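You operate a simulated robot arm through the tools that you are given. There is no shell and no other tool.

You are at the controls of a simulated robot arm. One attempt, no reset.

JOB
Raise crane 5's boom and cast off the teal ship.
Fine: the red lever works the boom; both of the ship's latches come up; then slide the ship out to the white frame; its containers stay aboard; leave the other controls.

Only the result counts: the job must be done as asked and must still hold three seconds after the hand-in. Knocking over, shifting, dropping, spilling or breaking anything else fails it.

ROBOT AND FRAMES
A 6-joint arm with a fingered hand, fixed in place. Base frame: the origin is at the foot of the arm, x ahead of it, y to its left, z up; the work surface is at about z = 0.76. Readings come in m, rad, newtons and seconds.
With the tool pointing down near the work surface it reaches from about 0.34 to 0.82 m from the base axis. Its first joint turns from -2.897 to 2.897 rad. Payload 4 kg.
The tool frame sits at the grasp point between the pads (the TCP): z along the fingers, y along the line on which they close. The tips reach 0.026 m beyond it. Largest opening 0.132 m; the body of the gripper starts 0.073 m behind the TCP. The gripper is a hand of 5 fingers: y runs from the thumb to the fingers, the wrist lies at [0, 0, -0.239] in the tool frame, and closing takes about 1.5 s.
Orientation is told as [roll, pitch, yaw] about the base's x, y, z axes, in that order, counted from this pose: with the fingers straight down and closing along the base's y, the tool's x points along the base's -x, its y along +y and its z along -z.

CONTROLS
- The arm moves only by the tool jog_arm. Its argument "motion" is a list that holds one entry, the list of rows, each a list of 6 numbers: the turn, a rotation vector about the tool's x, y, z in rad, then the shift along the tool's x, y, z in m. In form: [[[wx, wy, wz, dx, dy, dz], ...]]. A call has 1 to 20 rows; each row shifts and turns the commanded pose from where the row before left it, along the tool's axes as they then stand. "fingers" is the finger opening in m, from 0 to 0.132, set as the call begins (left out, the last holds). A row lasts 0.2 s, in which the tool goes at most 0.05 m and 0.15 rad; a call with a longer step from one row to the next is refused whole, and so is a gripper value outside its range. A pose out of reach is approached as far as the arm can. The call stops where the force on the tool passes 40 N (or 10 N more than at its start, if that is more) or the arm is blocked; 0.2 s more then pass. Each finger travels about 0.045 m/s and halts on what it meets, pressing with about 31 N; the grip force reading is that of the motor and also rises with nothing between the fingers. The clock runs only during rows and for 0.2 s after the last one: add rows that do not move to give the fingers time. The reply holds the time, the measured pose of the TCP, the force on the tool along the base axes, the opening and the grip force, in the units named above and with some noise, with the torque about the TCP (base axes, N m) and any sound that the robot's microphone picked up.
- Cameras (640 x 400 px; columns grow to the right, rows downward): "scene" is fixed at [0.044, 0.4964, 1.5404]; the picture's right is [-0.46, -0.89, 0.00], its down [-0.70, 0.37, -0.61] and it looks along [0.54, -0.28, -0.79] (base axes); focal length 330 px, centre (320, 200). "wrist" rides on the gripper at [0.085, 0.002, -0.097] in the tool frame; the picture's right is [-0.02, 1.00, 0.00], its down [-0.75, -0.02, -0.66] and it looks along [-0.66, -0.01, 0.75] (tool axes); focal length 270 px, centre (320, 200). There is no depth. A picture from a camera that has moved, and an enlarged one, comes with that camera's place and axes in the base frame and with its lens. The place of the scene camera against the robot may be out by one fixed shift of up to 0.012 m in any direction.
- get_image(camera): a new picture of that camera. The clock stands still meanwhile.
- move_fingers(finger1, finger2, finger3, finger4, thumb_bend): sets how far each is bent, from 0 (flat) to 1 (curled in); at 0.3 the hand is open as for a grip, at 0.7 the pads meet at the TCP. One left out holds its place. A second passes; each finger stops where it meets its share of the squeeze, and holds until it gets a number again. A gripper value or a shape takes the hand back. It gives what a move gives, with no picture; readings hold the bend of each and the force on the fingers (four entries, about 0 where the hand has none), thumb and palm.
- grasp_type(shape): the hand has 5 fingers and takes this shape, open, in about a second: jaw (thumb against the fingers, like two jaws); tri (thumb and two fingers); tip (a fingertip pinch); poke (one finger out to press); point (the index stretched); flat (the hand flat); cup (the hand cupped); fist (a fist). The gripper value then closes the fingers along that shape, each until it touches; the sizes above hold for jaw. It gives what a move gives, with no picture.
- enlarge(camera, box): a new picture of the part [left, top, right, bottom] of that camera's present view, enlarged. The clock stands still meanwhile.
- finish_job(): hands the job in; it is judged then, once.

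Nothing tells you positions but the pictures and the camera data. Unless the task says otherwise, let go and move clear before handing in.

The tools are called after ">>>" as name(argument=value, ...) on one line, values as JSON. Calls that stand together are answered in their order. jog_arm: Moves the arm, as the interface text tells. Its arguments: {"type":"object","properties":{"motion":{"type":"array"},"fingers":{"type":"number"}},"required":["motion"]} The other tools are called the same way: grasp_type (shape) gives the hand a shape; move_fingers (finger1, finger2, finger3, finger4, thumb_bend) moves the fingers one by one; get_image (camera) takes a picture; enlarge (camera, box) takes an enlarged picture of a part of a camera's view; finish_job () hands the job in.

At the start:

```text
t: 0.0
position: [0.4725, 0.3055, 1.1909]
tool_rot: [-0.001, 0.0, 0.001]
force: [-1.4, -0.1, 0.6]
moment: [-0.01, 0.01, 0.04]
width: 0.1319
gripper_force: 0.0
shape: jaw
bend: [0.3, 0.3, 0.3, 0.3, 0.3]
finger forces: [0.1, 0.0, 0.1, 0.0, 0.0, 0.0]
```

scene: 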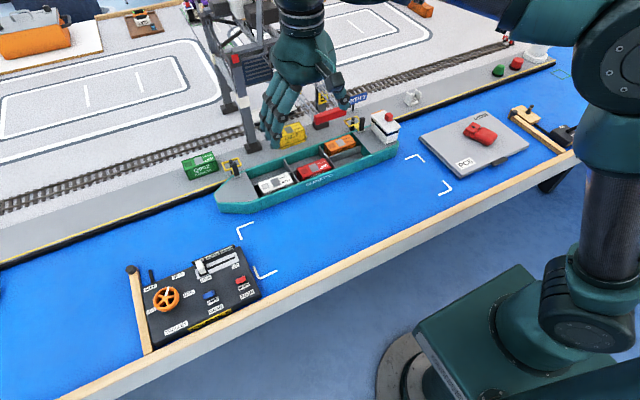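
wrist: 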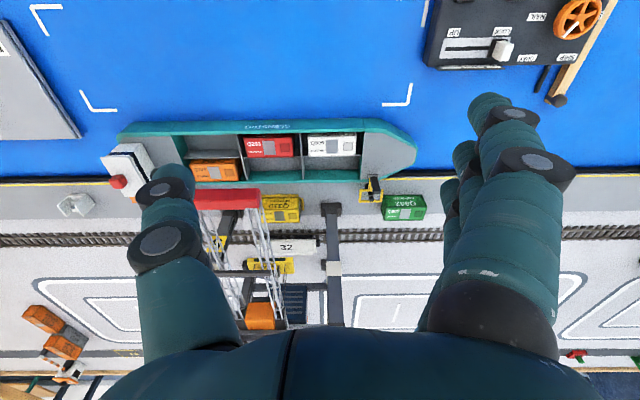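

I see a teal ship moored at a quay with a crane over it, a control panel at the lower left, and white frame marks on the water. I'll look closer at each part before moving.

>>> enlarge(camera="scene", box=[120, 230, 290, 340])

>>> enlarge(camera="scene", box=[180, 90, 420, 240])

>>> enlarge(camera="scene", box=[180, 0, 420, 150])

>>> enlarge(camera="wrist", box=[100, 100, 440, 310])

>>> enlarge(camera="scene", box=[400, 40, 600, 200])

```text
3.64 times, centred on (205, 285) of scene
camera zoom: at [0.044, 0.4964, 1.5404], right [-0.46, -0.89, 0.0], down [-0.7, 0.37, -0.61], along [0.54, -0.28, -0.79], focal length 1199 px, centre (738, -109)
```

zoom: 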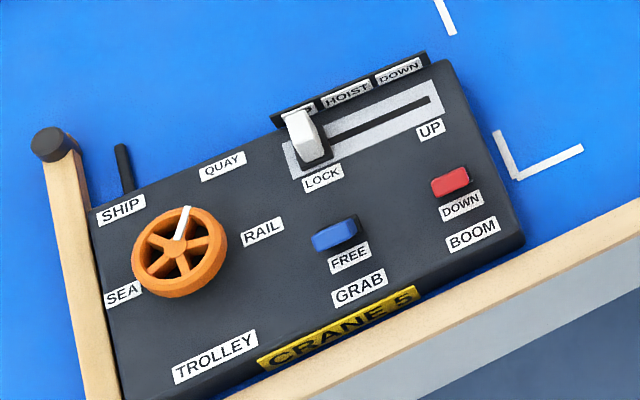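

```text
2.67 times, centred on (300, 165) of scene
camera zoom: at [0.044, 0.4964, 1.5404], right [-0.46, -0.89, 0.0], down [-0.7, 0.37, -0.61], along [0.54, -0.28, -0.79], focal length 879 px, centre (373, 293)
```

zoom: 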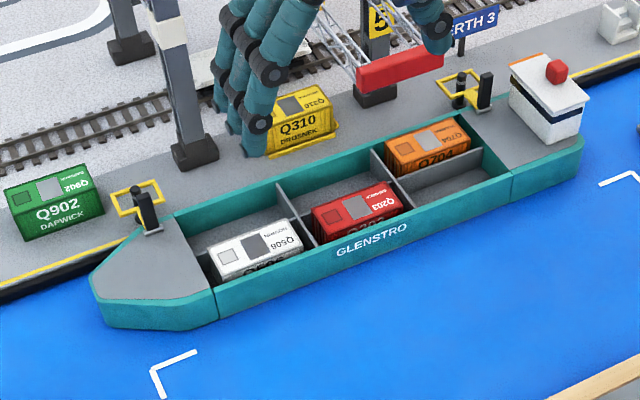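

```text
2.67 times, centred on (300, 75) of scene
camera zoom: at [0.044, 0.4964, 1.5404], right [-0.46, -0.89, 0.0], down [-0.7, 0.37, -0.61], along [0.54, -0.28, -0.79], focal length 879 px, centre (373, 533)
```

zoom: 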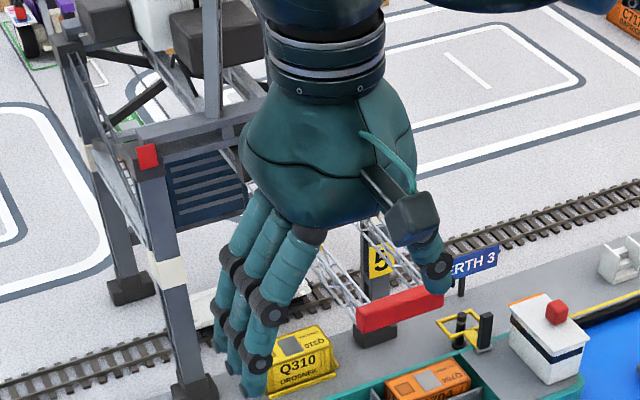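

```text
1.88 times, centred on (270, 205) of wrist
camera zoom: at [0.3865, 0.3074, 1.2865], right [0.02, 1.0, 0.0], down [0.75, -0.02, 0.66], along [0.66, -0.01, -0.75], focal length 509 px, centre (414, 191)
```

zoom: 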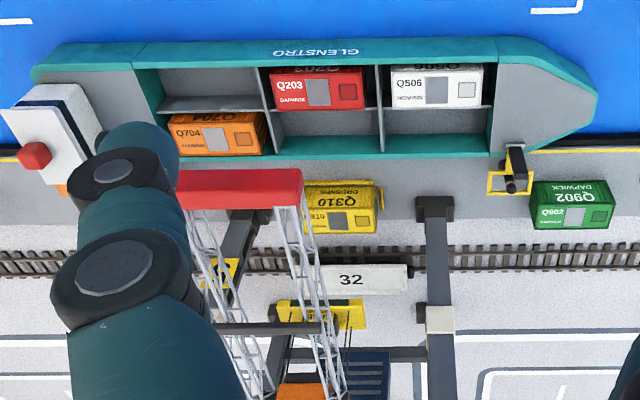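

```text
2.50 times, centred on (500, 120) of scene
camera zoom: at [0.044, 0.4964, 1.5404], right [-0.46, -0.89, 0.0], down [-0.7, 0.37, -0.61], along [0.54, -0.28, -0.79], focal length 824 px, centre (-130, 400)
```

zoom: 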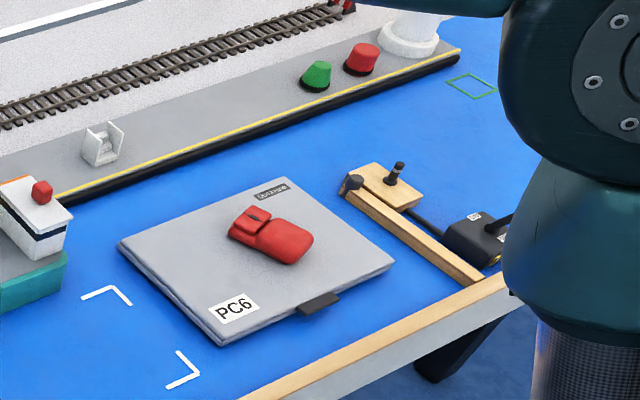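

The panel at about (0.42, 0.51, 0.79) has the red boom lever set toward DOWN (-x), with UP toward +x. The ship lies along y at x≈0.70 and the frame's centre is near (0.51, 0.16). I'll move the wrist camera over the panel for a better look.

>>> jog_arm(motion=[[[0, 0, 0, 0.012, 0.034, 0.03], [0, 0, 0, 0.012, 0.034, 0.03], [0, 0, 0, 0.012, 0.034, 0.03], [0, 0, 0, 0.012, 0.034, 0.03], [0, 0, 0, 0.012, 0.034, 0.03], [0, 0, 0, 0.012, 0.034, 0.03]]])

>>> get_image(camera="wrist")

>>> get_image(camera="scene")

```text
t: 1.4
position: [0.3999, 0.5098, 1.0087]
tool_rot: [-0.001, -0.001, 0.0]
force: [0.6, 0.2, 1.4]
moment: [-0.03, 0.01, 0.02]
width: 0.1319
gripper_force: 0.1
shape: jaw
bend: [0.3, 0.3, 0.3, 0.3, 0.3]
finger forces: [0.0, 0.1, 0.1, 0.0, 0.0, 0.1]
```

```text
taken
camera wrist: at [0.3143, 0.5117, 1.1059], right [0.02, 1.0, 0.0], down [0.75, -0.02, 0.66], along [0.66, -0.01, -0.75], focal length 270 px, centre (320, 200)
```

wrist: 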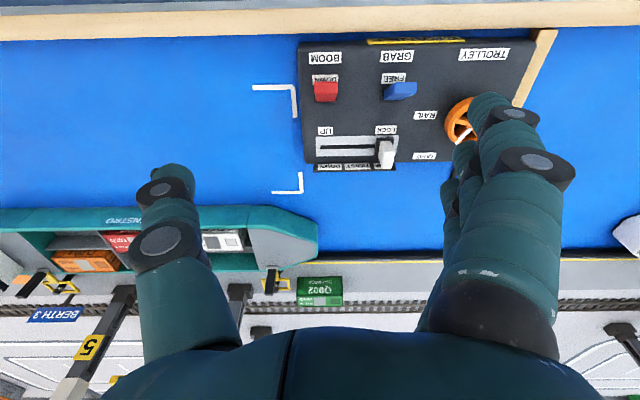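

```text
taken
```

scene: 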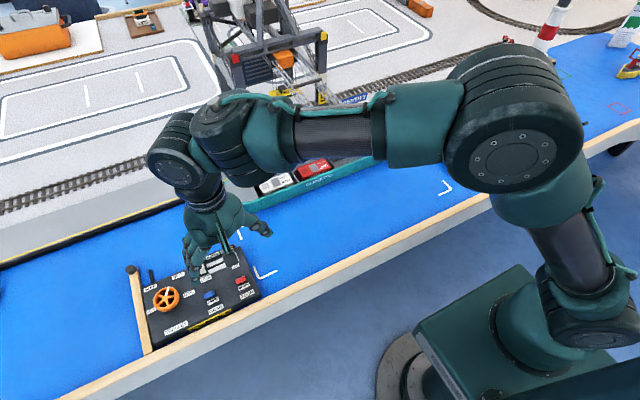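

>>> enlarge(camera="wrist", box=[290, 30, 450, 180])

>>> enlarge(camera="wrist", box=[0, 190, 340, 400])

>>> grasp_type(shape="poke")

>>> get_image(camera="wrist")

```text
2.67 times, centred on (370, 105) of wrist
camera zoom: at [0.3143, 0.5117, 1.1059], right [0.02, 1.0, 0.0], down [0.75, -0.02, 0.66], along [0.66, -0.01, -0.75], focal length 721 px, centre (187, 453)
```

zoom: 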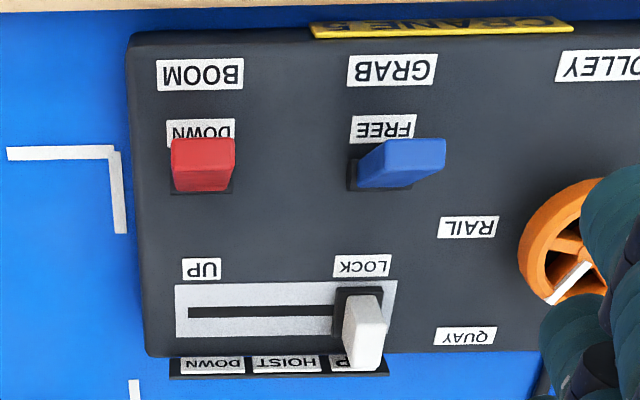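

```text
1.88 times, centred on (170, 295) of wrist
camera zoom: at [0.3143, 0.5117, 1.1059], right [0.02, 1.0, 0.0], down [0.75, -0.02, 0.66], along [0.66, -0.01, -0.75], focal length 509 px, centre (602, 21)
```

zoom: 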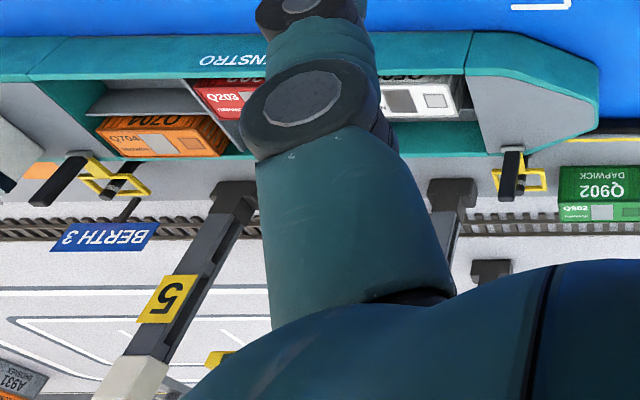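

```text
t: 2.3
position: [0.3991, 0.5098, 1.0097]
tool_rot: [0.001, 0.0, 0.001]
force: [0.3, -0.3, -0.2]
moment: [0.01, -0.02, -0.01]
width: 0.0
gripper_force: 0.0
shape: poke
bend: [1.0, 1.0, 1.0, 1.0, 0.47]
finger forces: [0.0, 0.0, 0.0, 0.1, 0.0, 0.1]
```

```text
taken
camera wrist: at [0.3143, 0.5113, 1.1062], right [0.02, 1.0, 0.0], down [0.75, -0.02, 0.66], along [0.66, -0.01, -0.75], focal length 270 px, centre (320, 200)
```

wrist: 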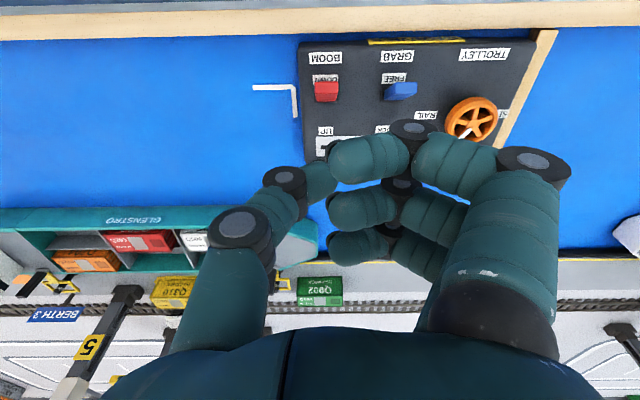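

The poke shape appears curled with no finger out. I'll try the point shape and look.

>>> grasp_type(shape="point")

>>> get_image(camera="wrist")

>>> enlarge(camera="scene", box=[120, 180, 290, 340])

```text
t: 3.2
position: [0.3991, 0.5085, 1.0106]
tool_rot: [0.001, -0.001, 0.0]
force: [-0.8, -0.1, 1.3]
moment: [0.0, -0.02, -0.01]
width: 0.1259
gripper_force: 0.0
shape: point
bend: [0.28, 1.0, 1.0, 1.0, 0.55]
finger forces: [0.0, 0.0, 0.0, 0.0, 0.0, 0.0]
```

```text
taken
camera wrist: at [0.3144, 0.5113, 1.1062], right [0.02, 1.0, 0.0], down [0.75, -0.02, 0.66], along [0.66, -0.01, -0.75], focal length 270 px, centre (320, 200)
```

wrist: 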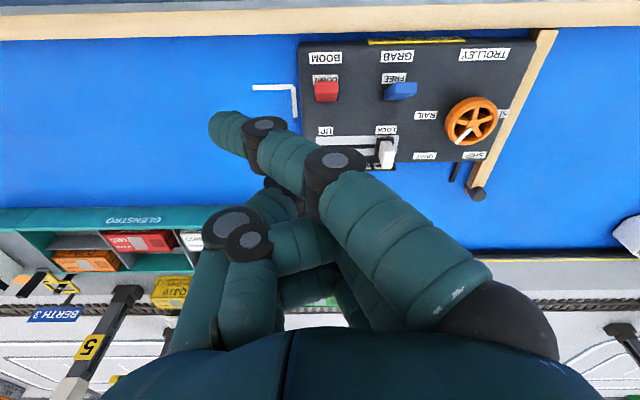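

```text
2.50 times, centred on (205, 260) of scene
camera zoom: at [0.044, 0.4964, 1.5404], right [-0.46, -0.89, 0.0], down [-0.7, 0.37, -0.61], along [0.54, -0.28, -0.79], focal length 824 px, centre (608, 50)
```

zoom: 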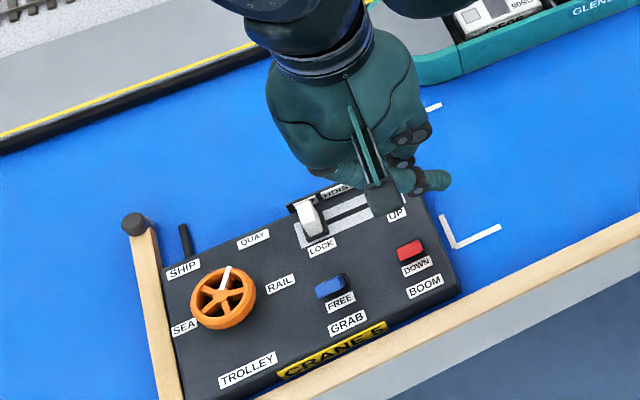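

The point shape angles the index across the palm, which is awkward for pushing the lever. I'll try the tip pinch shape closed to get a compact pusher.

>>> grasp_type(shape="tip")

>>> jog_arm(motion=[[[0, 0, 0, 0, 0, 0], [0, 0, 0, 0, 0, 0], [0, 0, 0, 0, 0, 0], [0, 0, 0, 0, 0, 0], [0, 0, 0, 0, 0, 0], [0, 0, 0, 0, 0, 0], [0, 0, 0, 0, 0, 0], [0, 0, 0, 0, 0, 0]]], fingers=0.0)

>>> get_image(camera="wrist")

>>> enlarge(camera="scene", box=[120, 180, 290, 340])

```text
t: 4.1
position: [0.4007, 0.5092, 1.01]
tool_rot: [0.001, 0.0, 0.0]
force: [0.0, -0.5, -0.3]
moment: [0.04, 0.02, -0.01]
width: 0.1319
gripper_force: 0.0
shape: tip
bend: [0.0, 0.3, 0.3, 0.0, 0.3]
finger forces: [0.0, 0.1, 0.1, 0.0, 0.1, 0.1]
```

```text
t: 5.9
position: [0.3999, 0.5094, 1.0095]
tool_rot: [0.001, 0.001, 0.001]
force: [0.0, -0.6, 0.2]
moment: [-0.02, 0.01, 0.01]
width: 0.0
gripper_force: 16.3
shape: tip
bend: [0.03, 0.63, 0.63, 0.03, 0.67]
finger forces: [0.0, 0.0, 0.1, 0.1, 0.1, 0.0]
```

```text
taken
camera wrist: at [0.3143, 0.5115, 1.106], right [0.02, 1.0, 0.0], down [0.75, -0.02, 0.66], along [0.66, -0.01, -0.75], focal length 270 px, centre (320, 200)
```

wrist: 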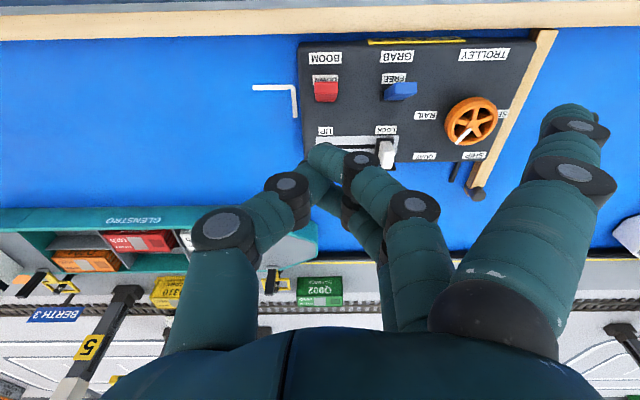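

```text
2.50 times, centred on (205, 260) of scene
camera zoom: at [0.044, 0.4964, 1.5404], right [-0.46, -0.89, 0.0], down [-0.7, 0.37, -0.61], along [0.54, -0.28, -0.79], focal length 824 px, centre (608, 50)
```

zoom: 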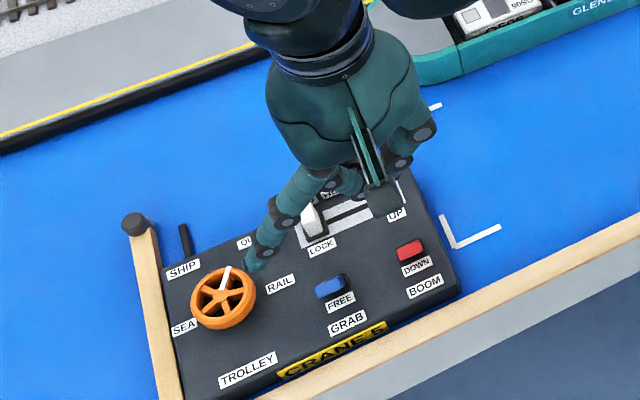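

The tip pinch leaves the outer fingers stretched out, which could hit the trolley wheel. I'll use the jaw shape fully closed as a compact block instead, and check its extents.

>>> grasp_type(shape="jaw")

>>> jog_arm(motion=[[[0, 0, 0, 0, 0, 0], [0, 0, 0, 0, 0, 0], [0, 0, 0, 0, 0, 0], [0, 0, 0, 0, 0, 0], [0, 0, 0, 0, 0, 0], [0, 0, 0, 0, 0, 0], [0, 0, 0, 0, 0, 0], [0, 0, 0, 0, 0, 0]]], fingers=0.0)

>>> get_image(camera="wrist")

>>> enlarge(camera="scene", box=[120, 180, 290, 340])

```text
t: 6.8
position: [0.3985, 0.5094, 1.0105]
tool_rot: [0.0, -0.002, 0.0]
force: [0.0, 0.6, -0.4]
moment: [-0.01, 0.0, -0.01]
width: 0.1319
gripper_force: 0.0
shape: jaw
bend: [0.3, 0.3, 0.3, 0.3, 0.3]
finger forces: [0.0, 0.0, 0.1, 0.0, 0.1, 0.0]
```

```text
t: 8.6
position: [0.3995, 0.51, 1.0091]
tool_rot: [0.0, 0.0, -0.001]
force: [0.2, 0.8, 0.0]
moment: [-0.01, -0.01, 0.0]
width: 0.0001
gripper_force: 16.4
shape: jaw
bend: [0.65, 0.61, 0.61, 0.65, 0.66]
finger forces: [0.0, 0.0, 0.1, 0.0, 0.0, 0.0]
```

```text
taken
camera wrist: at [0.3143, 0.5115, 1.106], right [0.02, 1.0, 0.0], down [0.75, -0.02, 0.66], along [0.66, -0.01, -0.75], focal length 270 px, centre (320, 200)
```

wrist: 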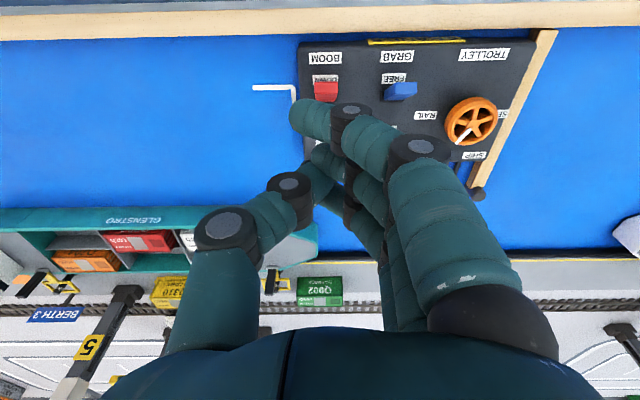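

```text
2.50 times, centred on (205, 260) of scene
camera zoom: at [0.044, 0.4964, 1.5404], right [-0.46, -0.89, 0.0], down [-0.7, 0.37, -0.61], along [0.54, -0.28, -0.79], focal length 824 px, centre (608, 50)
```

zoom: 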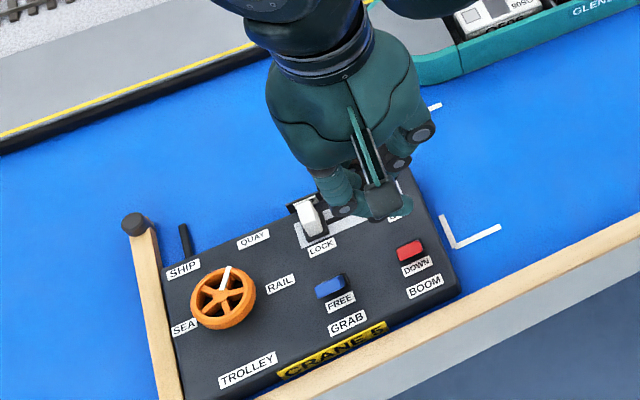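

The closed jaw row spans about ±0.043 m along x at this orientation, so I can push the red lever in +x with its front end. I'll move behind the lever, high first, and check.

>>> jog_arm(motion=[[[0, 0, 0, 0.02, 0.004, 0.03], [0, 0, 0, 0.02, 0.004, 0.03], [0, 0, 0, 0.02, 0.004, 0.03], [0, 0, 0, 0, 0, 0]]])

>>> get_image(camera="wrist")

>>> enlarge(camera="scene", box=[160, 200, 320, 350])

```text
t: 9.6
position: [0.3395, 0.5219, 0.9199]
tool_rot: [0.0, 0.0, 0.001]
force: [0.1, 0.2, -0.2]
moment: [0.0, -0.02, -0.02]
width: 0.0001
gripper_force: 30.8
shape: jaw
bend: [0.67, 0.6, 0.6, 0.67, 0.66]
finger forces: [0.0, 0.0, 0.0, 0.0, 0.0, 0.0]
```

```text
taken
camera wrist: at [0.2533, 0.5238, 1.0153], right [0.02, 1.0, 0.0], down [0.75, -0.02, 0.66], along [0.66, -0.01, -0.75], focal length 270 px, centre (320, 200)
```

wrist: 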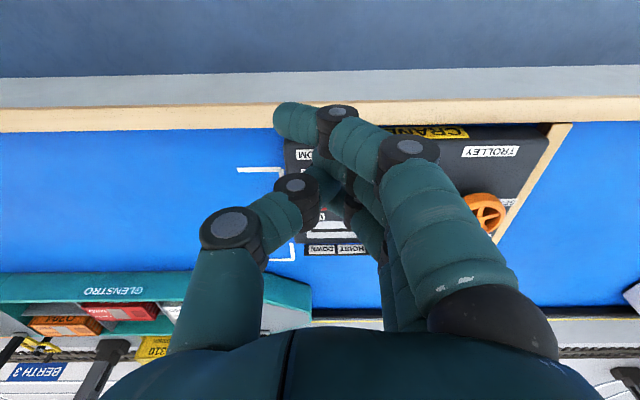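

```text
2.67 times, centred on (240, 275) of scene
camera zoom: at [0.044, 0.4964, 1.5404], right [-0.46, -0.89, 0.0], down [-0.7, 0.37, -0.61], along [0.54, -0.28, -0.79], focal length 879 px, centre (533, 0)
```

zoom: 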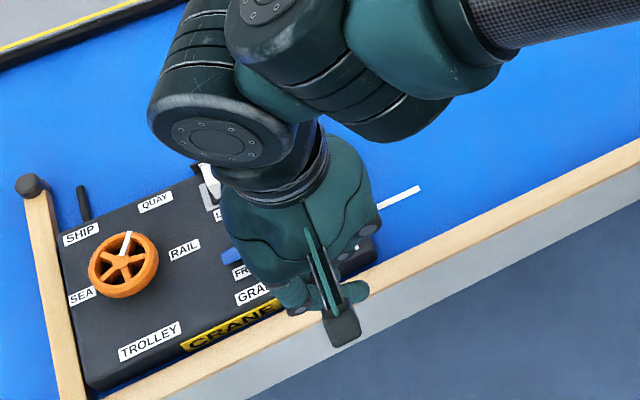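

Triangulating, the panel top is at z≈0.797, the table rail at z≈0.772, and the lever cap's near face at x≈0.404. I'll descend behind the lever with fingertips just above the panel.

>>> jog_arm(motion=[[[0, 0, 0, 0, 0, 0.03], [0, 0, 0, 0, 0, 0.03], [0, 0, 0, 0, 0, 0.015], [0, 0, 0, 0, 0, 0.012], [0, 0, 0, 0, 0, 0]]])

>>> get_image(camera="wrist")

>>> get_image(camera="scene")

```text
t: 10.8
position: [0.3415, 0.5215, 0.8314]
tool_rot: [0.0, -0.001, 0.001]
force: [-0.4, 0.0, -0.1]
moment: [-0.01, 0.01, -0.02]
width: 0.0001
gripper_force: 31.6
shape: jaw
bend: [0.67, 0.6, 0.6, 0.67, 0.66]
finger forces: [0.0, 0.0, 0.1, 0.0, 0.0, 0.1]
```

```text
taken
camera wrist: at [0.2545, 0.5237, 0.9292], right [0.02, 1.0, 0.0], down [0.75, -0.02, 0.66], along [0.66, -0.01, -0.75], focal length 270 px, centre (320, 200)
```

wrist: 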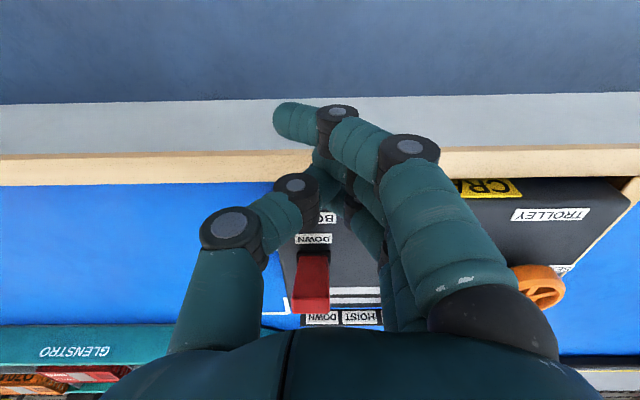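

```text
taken
```

scene: 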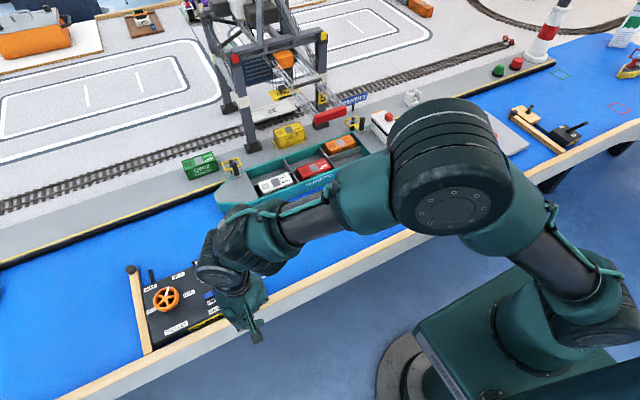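

The lever is taller than I thought (top z≈0.85, leaning toward -x). I'll push +x in small steps and watch the force and boom.

>>> jog_arm(motion=[[[0, 0, 0, -0.008, 0, 0], [0, 0, 0, -0.008, 0, 0], [0, 0, 0, -0.008, 0, 0], [0, 0, 0, -0.006, 0, 0], [0, 0, 0, 0, 0, 0]]])

>>> get_image(camera="wrist")

>>> enlarge(camera="scene", box=[180, 0, 420, 220])

```text
t: 12.0
position: [0.3704, 0.5208, 0.8333]
tool_rot: [0.0, 0.0, -0.001]
force: [-1.0, 1.4, 0.2]
moment: [-0.01, -0.04, 0.02]
width: 0.0
gripper_force: 30.6
shape: jaw
bend: [0.67, 0.6, 0.6, 0.67, 0.66]
finger forces: [0.0, 0.1, 0.0, 0.9, 0.0, 0.0]
```

```text
taken
camera wrist: at [0.2846, 0.5231, 0.9292], right [0.02, 1.0, 0.0], down [0.75, -0.02, 0.66], along [0.66, -0.01, -0.75], focal length 270 px, centre (320, 200)
```

wrist: 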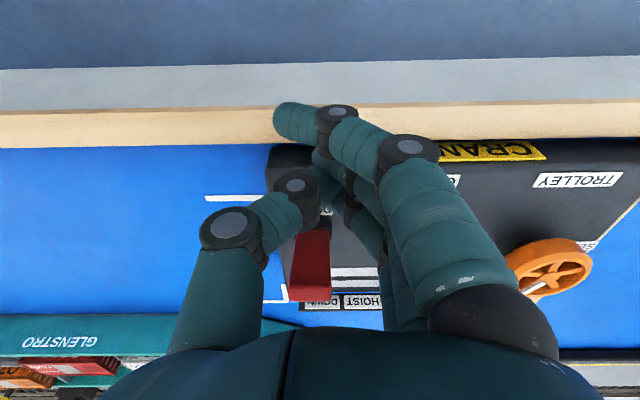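

```text
1.82 times, centred on (300, 110) of scene
camera zoom: at [0.044, 0.4964, 1.5404], right [-0.46, -0.89, 0.0], down [-0.7, 0.37, -0.61], along [0.54, -0.28, -0.79], focal length 600 px, centre (356, 364)
```

zoom: 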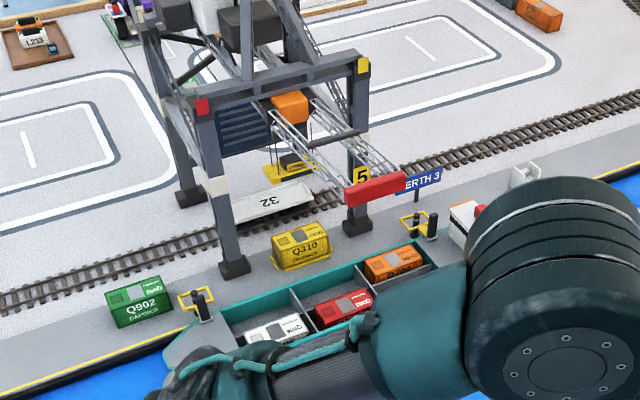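

The lever is moving with light force and the boom end has begun to rise. I'll continue pushing.

>>> jog_arm(motion=[[[0, 0, 0, -0.006, 0, 0], [0, 0, 0, -0.006, 0, 0], [0, 0, 0, -0.005, 0, 0], [0, 0, 0, 0, 0, 0]]])

>>> get_image(camera="wrist")

>>> enlarge(camera="scene", box=[180, 0, 420, 220])

```text
t: 13.0
position: [0.3876, 0.5211, 0.8322]
tool_rot: [-0.001, -0.001, 0.001]
force: [0.4, 0.3, 0.3]
moment: [0.02, -0.01, 0.04]
width: 0.0
gripper_force: 30.6
shape: jaw
bend: [0.67, 0.6, 0.6, 0.67, 0.66]
finger forces: [0.0, 0.0, 0.0, 0.1, 0.1, 0.0]
```

```text
taken
camera wrist: at [0.3015, 0.523, 0.9297], right [0.02, 1.0, 0.0], down [0.75, -0.02, 0.66], along [0.66, -0.01, -0.75], focal length 270 px, centre (320, 200)
```

wrist: 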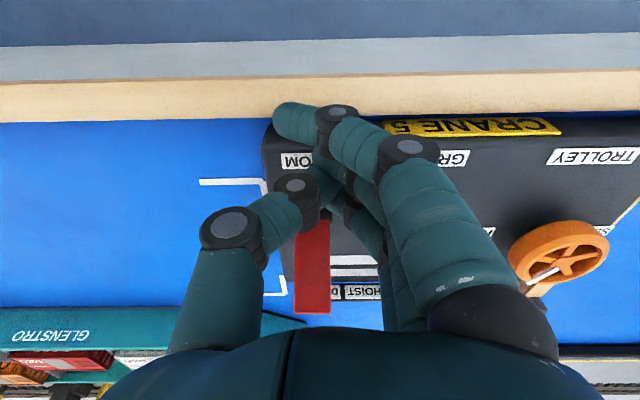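

```text
1.82 times, centred on (300, 110) of scene
camera zoom: at [0.044, 0.4964, 1.5404], right [-0.46, -0.89, 0.0], down [-0.7, 0.37, -0.61], along [0.54, -0.28, -0.79], focal length 600 px, centre (356, 364)
```

zoom: 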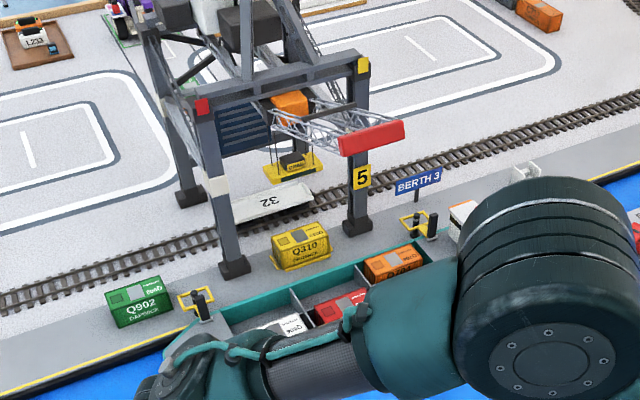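

The lever has snapped toward UP and the boom is rising. I'll wait a bit to see where the boom settles.

>>> jog_arm(motion=[[[0, 0, 0, 0, 0, 0], [0, 0, 0, 0, 0, 0], [0, 0, 0, 0, 0, 0], [0, 0, 0, 0, 0, 0], [0, 0, 0, 0, 0, 0], [0, 0, 0, 0, 0, 0], [0, 0, 0, 0, 0, 0], [0, 0, 0, 0, 0, 0], [0, 0, 0, 0, 0, 0], [0, 0, 0, 0, 0, 0]]])

>>> enlarge(camera="scene", box=[180, 0, 420, 220])

>>> enlarge(camera="wrist", box=[240, 180, 400, 330])

```text
t: 15.2
position: [0.3874, 0.5212, 0.8334]
tool_rot: [-0.001, -0.001, 0.001]
force: [-0.4, -0.2, -0.2]
moment: [-0.02, 0.04, -0.01]
width: 0.0
gripper_force: 31.1
shape: jaw
bend: [0.67, 0.6, 0.6, 0.67, 0.66]
finger forces: [0.0, 0.0, 0.0, 0.0, 0.0, 0.1]
```

```text
1.82 times, centred on (300, 110) of scene
camera zoom: at [0.044, 0.4964, 1.5404], right [-0.46, -0.89, 0.0], down [-0.7, 0.37, -0.61], along [0.54, -0.28, -0.79], focal length 600 px, centre (356, 364)
```

zoom: 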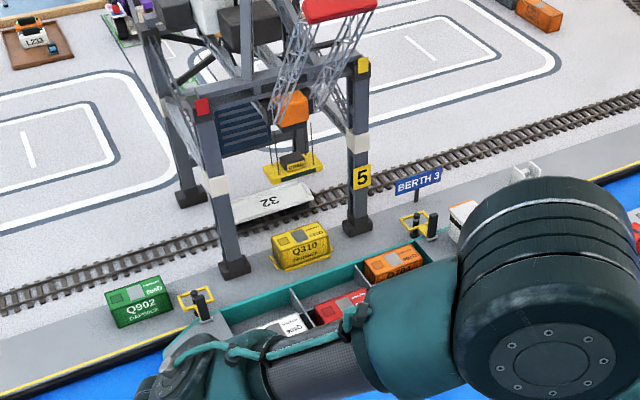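

```text
2.67 times, centred on (320, 255) of wrist
camera zoom: at [0.3015, 0.523, 0.9296], right [0.02, 1.0, 0.0], down [0.75, -0.02, 0.66], along [0.66, -0.01, -0.75], focal length 721 px, centre (320, 53)
```

zoom: 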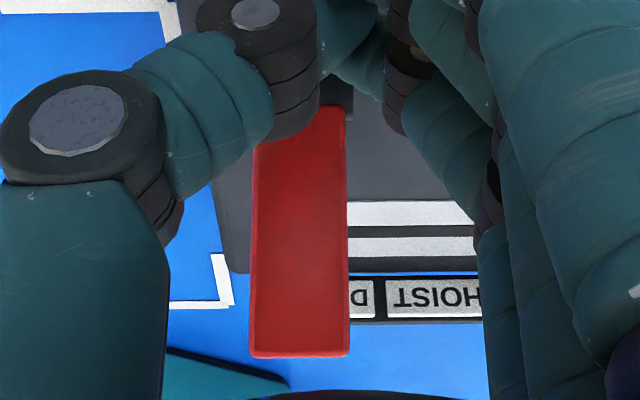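

The boom is nearly raised and the lever stands at UP. I'll back away in -x, rise clear, and check that the boom stays.

>>> jog_arm(motion=[[[0, 0, 0, 0.02, 0, 0], [0, 0, 0, 0.02, 0, 0], [0, 0, 0, 0, 0, -0.045], [0, 0, 0, 0, 0, -0.045], [0, 0, 0, 0, 0, -0.045], [0, 0, 0, 0, 0, -0.045], [0, 0, 0, 0, 0, -0.045], [0, 0, 0, 0, 0, -0.04], [0, 0, 0, 0, 0, 0]]])

>>> get_image(camera="wrist")

>>> get_image(camera="scene")

```text
t: 17.2
position: [0.3479, 0.5209, 1.0972]
tool_rot: [0.001, 0.0, 0.0]
force: [0.0, 0.3, -0.3]
moment: [0.02, 0.02, 0.02]
width: 0.0
gripper_force: 31.0
shape: jaw
bend: [0.67, 0.6, 0.6, 0.67, 0.66]
finger forces: [0.0, 0.0, 0.0, 0.0, 0.1, 0.0]
```

```text
taken
camera wrist: at [0.2622, 0.5231, 1.1942], right [0.02, 1.0, 0.0], down [0.75, -0.01, 0.66], along [0.66, -0.01, -0.75], focal length 270 px, centre (320, 200)
```

wrist: 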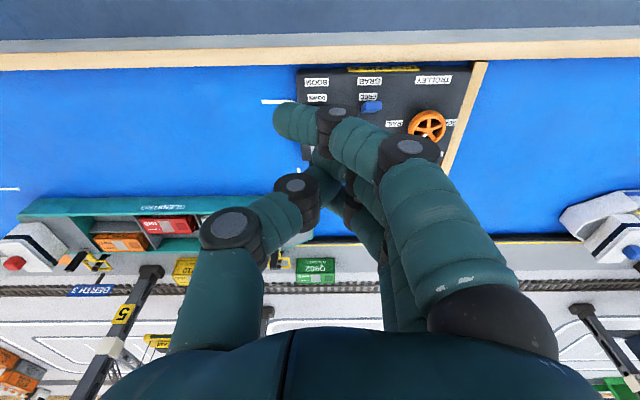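

```text
taken
```

scene: 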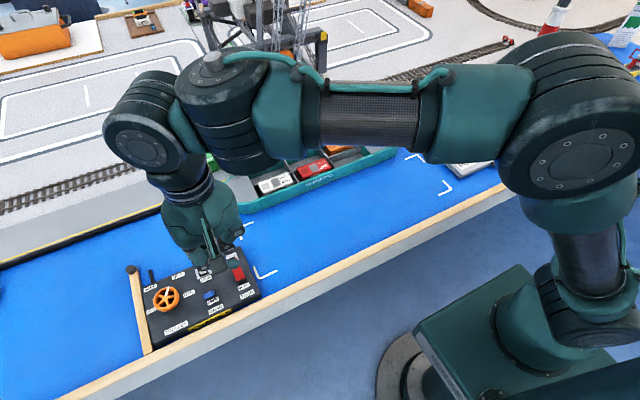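

The boom is up and holds. Next I'll move over toward the bow latch, around (0.77, 0.41), to inspect it.

>>> jog_arm(motion=[[[0, 0, 0, -0.039, -0.016, 0.0165], [0, 0, 0, -0.039, -0.016, 0.0165], [0, 0, 0, -0.039, -0.016, 0.0165], [0, 0, 0, -0.039, -0.016, 0.0165], [0, 0, 0, -0.039, -0.016, 0.0165], [0, 0, 0, -0.039, -0.016, 0.0165], [0, 0, 0, -0.039, -0.016, 0.0165], [0, 0, 0, 0, 0, 0]]], fingers=0.132)

>>> get_image(camera="wrist")

>>> get_image(camera="scene")

```text
t: 19.0
position: [0.6192, 0.4085, 0.982]
tool_rot: [0.0, -0.001, 0.0]
force: [-0.1, -0.4, 0.1]
moment: [0.01, -0.01, -0.02]
width: 0.1321
gripper_force: 0.0
shape: jaw
bend: [0.3, 0.3, 0.3, 0.3, 0.3]
finger forces: [0.0, 0.0, 0.1, 0.0, 0.0, 0.0]
```

```text
taken
camera wrist: at [0.5339, 0.4104, 1.0782], right [0.02, 1.0, 0.0], down [0.75, -0.01, 0.66], along [0.66, -0.01, -0.75], focal length 270 px, centre (320, 200)
```

wrist: 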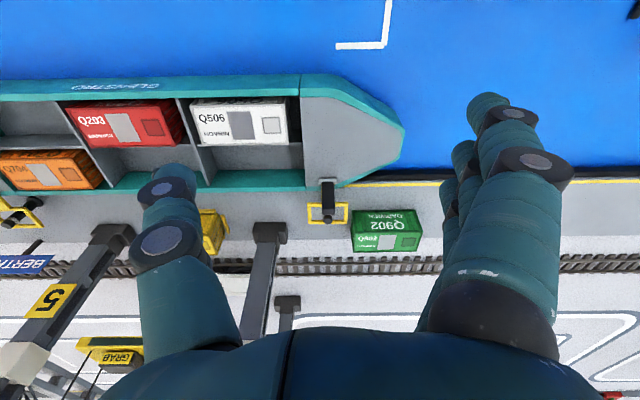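

```text
taken
```

scene: 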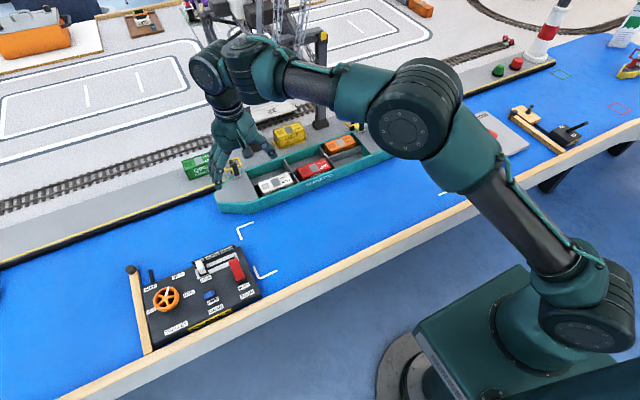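

>>> enlarge(camera="wrist", box=[280, 160, 380, 240])

>>> enlarge(camera="wrist", box=[0, 180, 100, 260])

>>> enlarge(camera="scene", box=[330, 100, 410, 160])

>>> enlarge(camera="scene", box=[205, 140, 285, 200])

>>> enlarge(camera="scene", box=[200, 0, 360, 130])

```text
5.00 times, centred on (330, 200) of wrist
camera zoom: at [0.5339, 0.4104, 1.0782], right [0.02, 1.0, 0.0], down [0.75, -0.01, 0.66], along [0.66, -0.01, -0.75], focal length 1351 px, centre (270, 200)
```

zoom: 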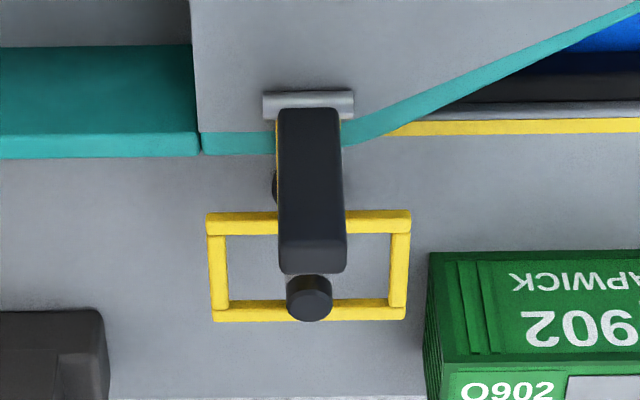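

```text
5.00 times, centred on (50, 220) of wrist
camera zoom: at [0.5339, 0.4104, 1.0782], right [0.02, 1.0, 0.0], down [0.75, -0.01, 0.66], along [0.66, -0.01, -0.75], focal length 1351 px, centre (1670, 100)
```

zoom: 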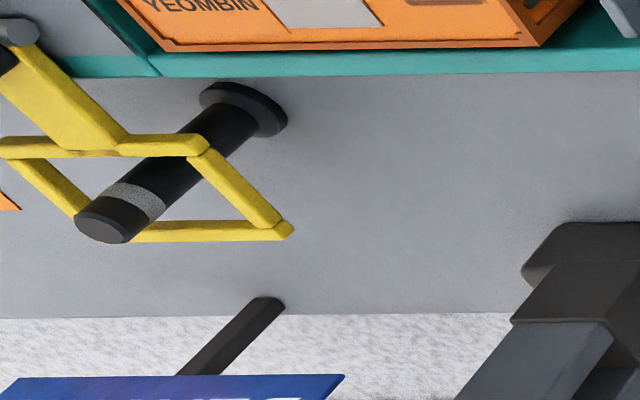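

```text
6.67 times, centred on (370, 130) of scene
camera zoom: at [0.044, 0.4964, 1.5404], right [-0.46, -0.89, 0.0], down [-0.7, 0.37, -0.61], along [0.54, -0.28, -0.79], focal length 2198 px, centre (-13, 667)
```

zoom: 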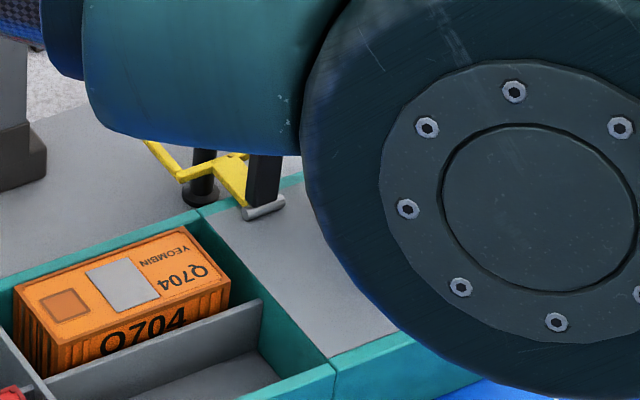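

```text
6.67 times, centred on (245, 170) of scene
camera zoom: at [0.044, 0.4964, 1.5404], right [-0.46, -0.89, 0.0], down [-0.7, 0.37, -0.61], along [0.54, -0.28, -0.79], focal length 2198 px, centre (820, 400)
```

zoom: 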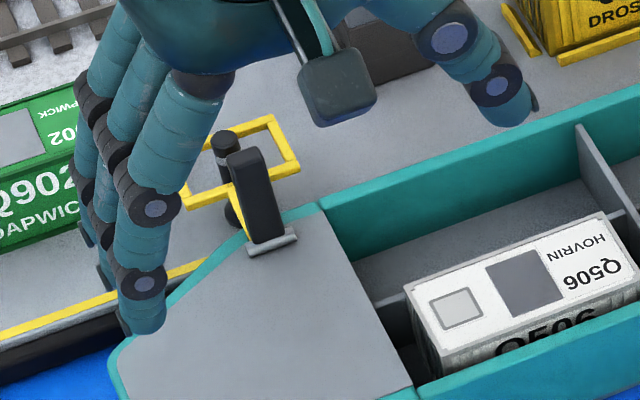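

```text
3.08 times, centred on (280, 65) of scene
camera zoom: at [0.044, 0.4964, 1.5404], right [-0.46, -0.89, 0.0], down [-0.7, 0.37, -0.61], along [0.54, -0.28, -0.79], focal length 1014 px, centre (443, 615)
```

zoom: 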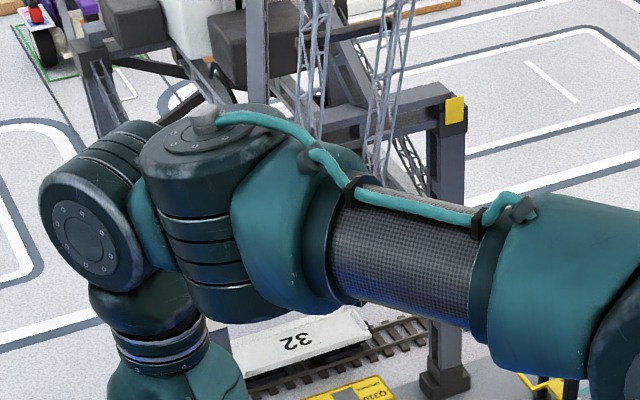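

Each latch is a yellow loop over a quay bollard, with a black handle standing up at a hinge on the ship's deck. Pushing the handle toward -x should lift the loop. I'll turn the hand 90° so I can see the bow latch in profile.

>>> jog_arm(motion=[[[0, 0, 0.1428, 0, 0, 0], [0, 0, 0.1428, 0, 0, 0], [0, 0, 0.1428, 0, 0, 0], [0, 0, 0.1428, 0, 0, 0], [0, 0, 0.1428, 0, 0, 0], [0, 0, 0.1428, 0, 0, 0], [0, 0, 0.1428, 0, 0, 0], [0, 0, 0.1428, 0, 0, 0], [0, 0, 0.1428, 0, 0, 0], [0, 0, 0.1428, 0, 0, 0], [0, 0, 0.1428, 0, 0, 0], [0, 0, 0, 0, 0.04, 0.015], [0, 0, 0, 0, 0.04, 0.015], [0, 0, 0, 0, 0, 0]]])

>>> get_image(camera="wrist")

>>> get_image(camera="scene")

```text
t: 22.0
position: [0.6967, 0.4056, 0.9511]
tool_rot: [0.0, -0.002, -1.571]
force: [-0.3, -0.2, 0.7]
moment: [0.01, 0.02, -0.04]
width: 0.1318
gripper_force: 0.1
shape: jaw
bend: [0.3, 0.3, 0.3, 0.3, 0.3]
finger forces: [0.0, 0.0, 0.1, 0.1, 0.1, 0.0]
out of reach, approached as far as the arm can: row 13
```

```text
taken
camera wrist: at [0.6966, 0.4909, 1.0479], right [1.0, -0.02, 0.0], down [-0.02, -0.75, 0.66], along [-0.01, -0.66, -0.75], focal length 270 px, centre (320, 200)
```

wrist: 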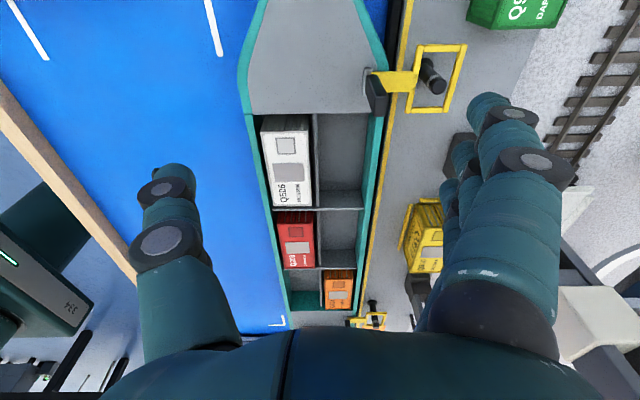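

```text
taken
```

scene: 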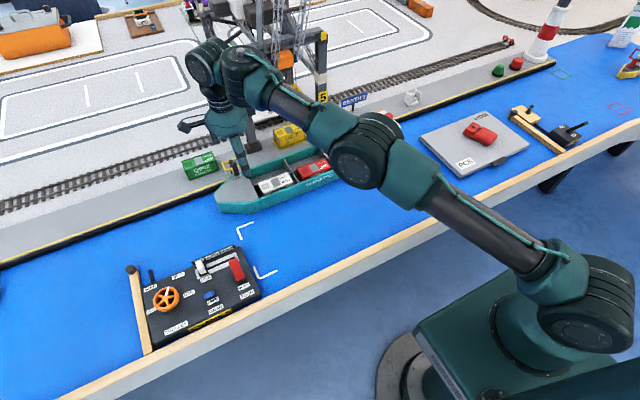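

Straight down, the arm can't quite reach the bow latch (0.858 m away), so I'll tilt the hand outward. First I'll zoom in on the latch profile.

>>> enlarge(camera="wrist", box=[340, 30, 480, 130])

>>> enlarge(camera="wrist", box=[240, 240, 420, 340])

>>> enlarge(camera="scene", box=[190, 130, 290, 200])

>>> enlarge(camera="scene", box=[200, 0, 400, 125])

```text
4.00 times, centred on (410, 80) of wrist
camera zoom: at [0.6966, 0.4909, 1.0479], right [1.0, -0.02, 0.0], down [-0.02, -0.75, 0.66], along [-0.01, -0.66, -0.75], focal length 1081 px, centre (-40, 680)
```

zoom: 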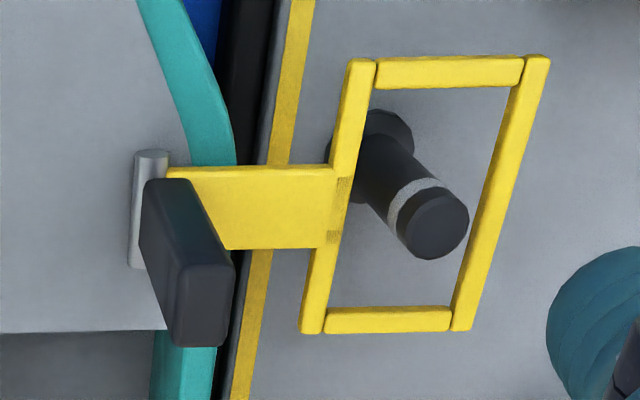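

```text
3.56 times, centred on (330, 290) of wrist
camera zoom: at [0.6966, 0.4909, 1.0479], right [1.0, -0.02, 0.0], down [-0.02, -0.75, 0.66], along [-0.01, -0.66, -0.75], focal length 961 px, centre (284, -120)
```

zoom: 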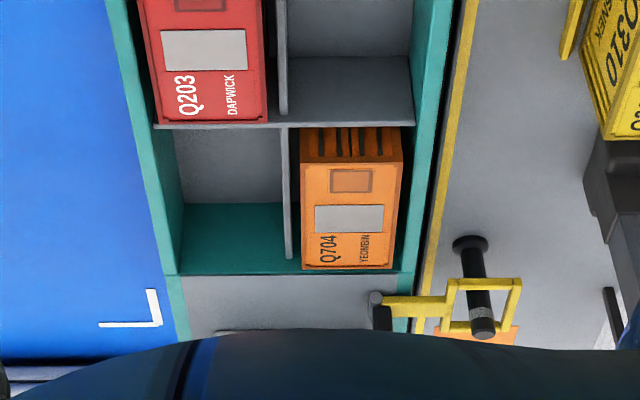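

```text
5.71 times, centred on (240, 165) of scene
camera zoom: at [0.044, 0.4964, 1.5404], right [-0.46, -0.89, 0.0], down [-0.7, 0.37, -0.61], along [0.54, -0.28, -0.79], focal length 1884 px, centre (777, 400)
```

zoom: 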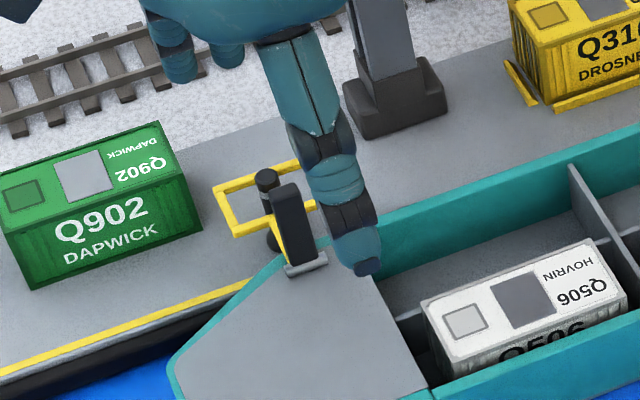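

```text
3.20 times, centred on (300, 62) of scene
camera zoom: at [0.044, 0.4964, 1.5404], right [-0.46, -0.89, 0.0], down [-0.7, 0.37, -0.61], along [0.54, -0.28, -0.79], focal length 1055 px, centre (384, 640)
```

zoom: 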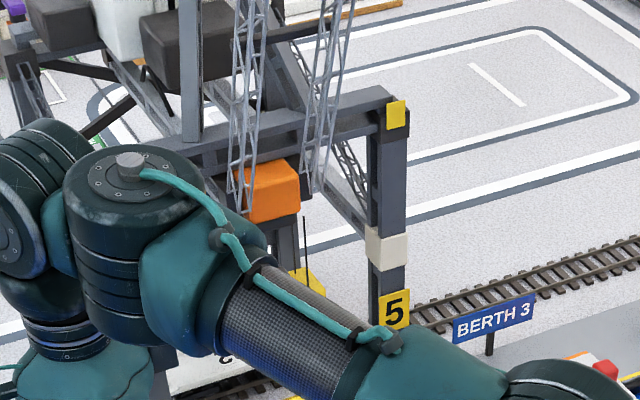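

Triangulated, the bow handle's top is at about (0.738, 0.416, 0.865), its hinge at (0.735, 0.414, 0.814) and the bollard top at (0.792, 0.414, 0.825). I'll close the hand, tilt it about 35° outward, and bring it above the handle so finger 1 can hook behind it.

>>> jog_arm(motion=[[[-0.1222, 0, 0, 0, 0, 0], [-0.1222, 0, 0, 0, 0, 0], [-0.1222, 0, 0, 0, 0, 0], [-0.1222, 0, 0, 0, 0, 0], [-0.1222, 0, 0, 0, 0, 0], [0, 0, 0, -0.0113, 0.0177, 0.0253], [0, 0, 0, -0.0113, 0.0177, 0.0253], [0, 0, 0, 0, 0, 0]]], fingers=0.0)

>>> get_image(camera="wrist")

>>> enlarge(camera="scene", box=[180, 100, 320, 220])

```text
t: 23.8
position: [0.7539, 0.385, 0.9305]
tool_rot: [0.61, 0.0, -1.569]
force: [0.8, -0.6, 0.4]
moment: [-0.01, 0.02, -0.02]
width: 0.0002
gripper_force: 16.5
shape: jaw
bend: [0.65, 0.61, 0.61, 0.65, 0.66]
finger forces: [0.0, 0.0, 0.0, 0.0, 0.0, 0.0]
```

```text
taken
camera wrist: at [0.6992, 0.4696, 1.0104], right [0.82, -0.02, 0.57], down [-0.39, -0.75, 0.53], along [0.42, -0.66, -0.62], focal length 270 px, centre (320, 200)
```

wrist: 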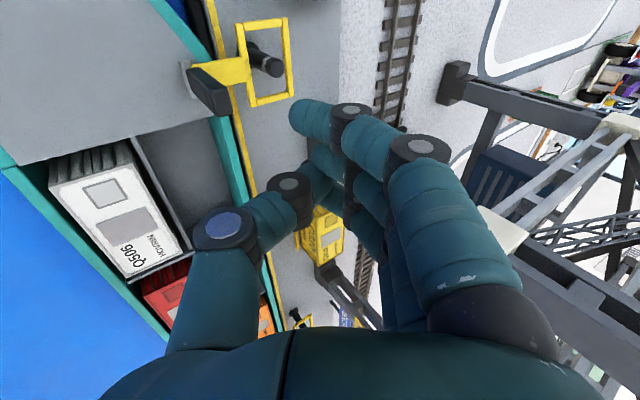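

```text
3.33 times, centred on (250, 160) of scene
camera zoom: at [0.044, 0.4964, 1.5404], right [-0.46, -0.89, 0.0], down [-0.7, 0.37, -0.61], along [0.54, -0.28, -0.79], focal length 1099 px, centre (553, 333)
```

zoom: 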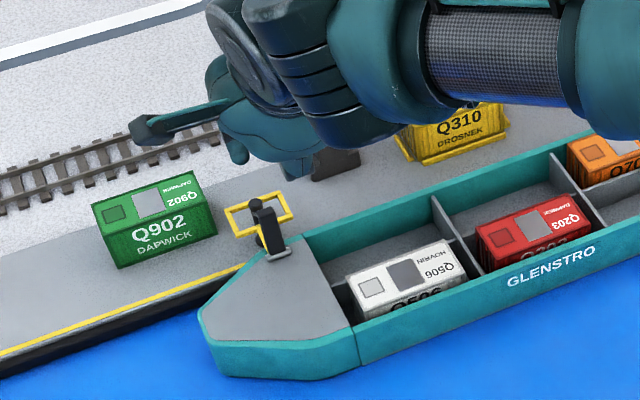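

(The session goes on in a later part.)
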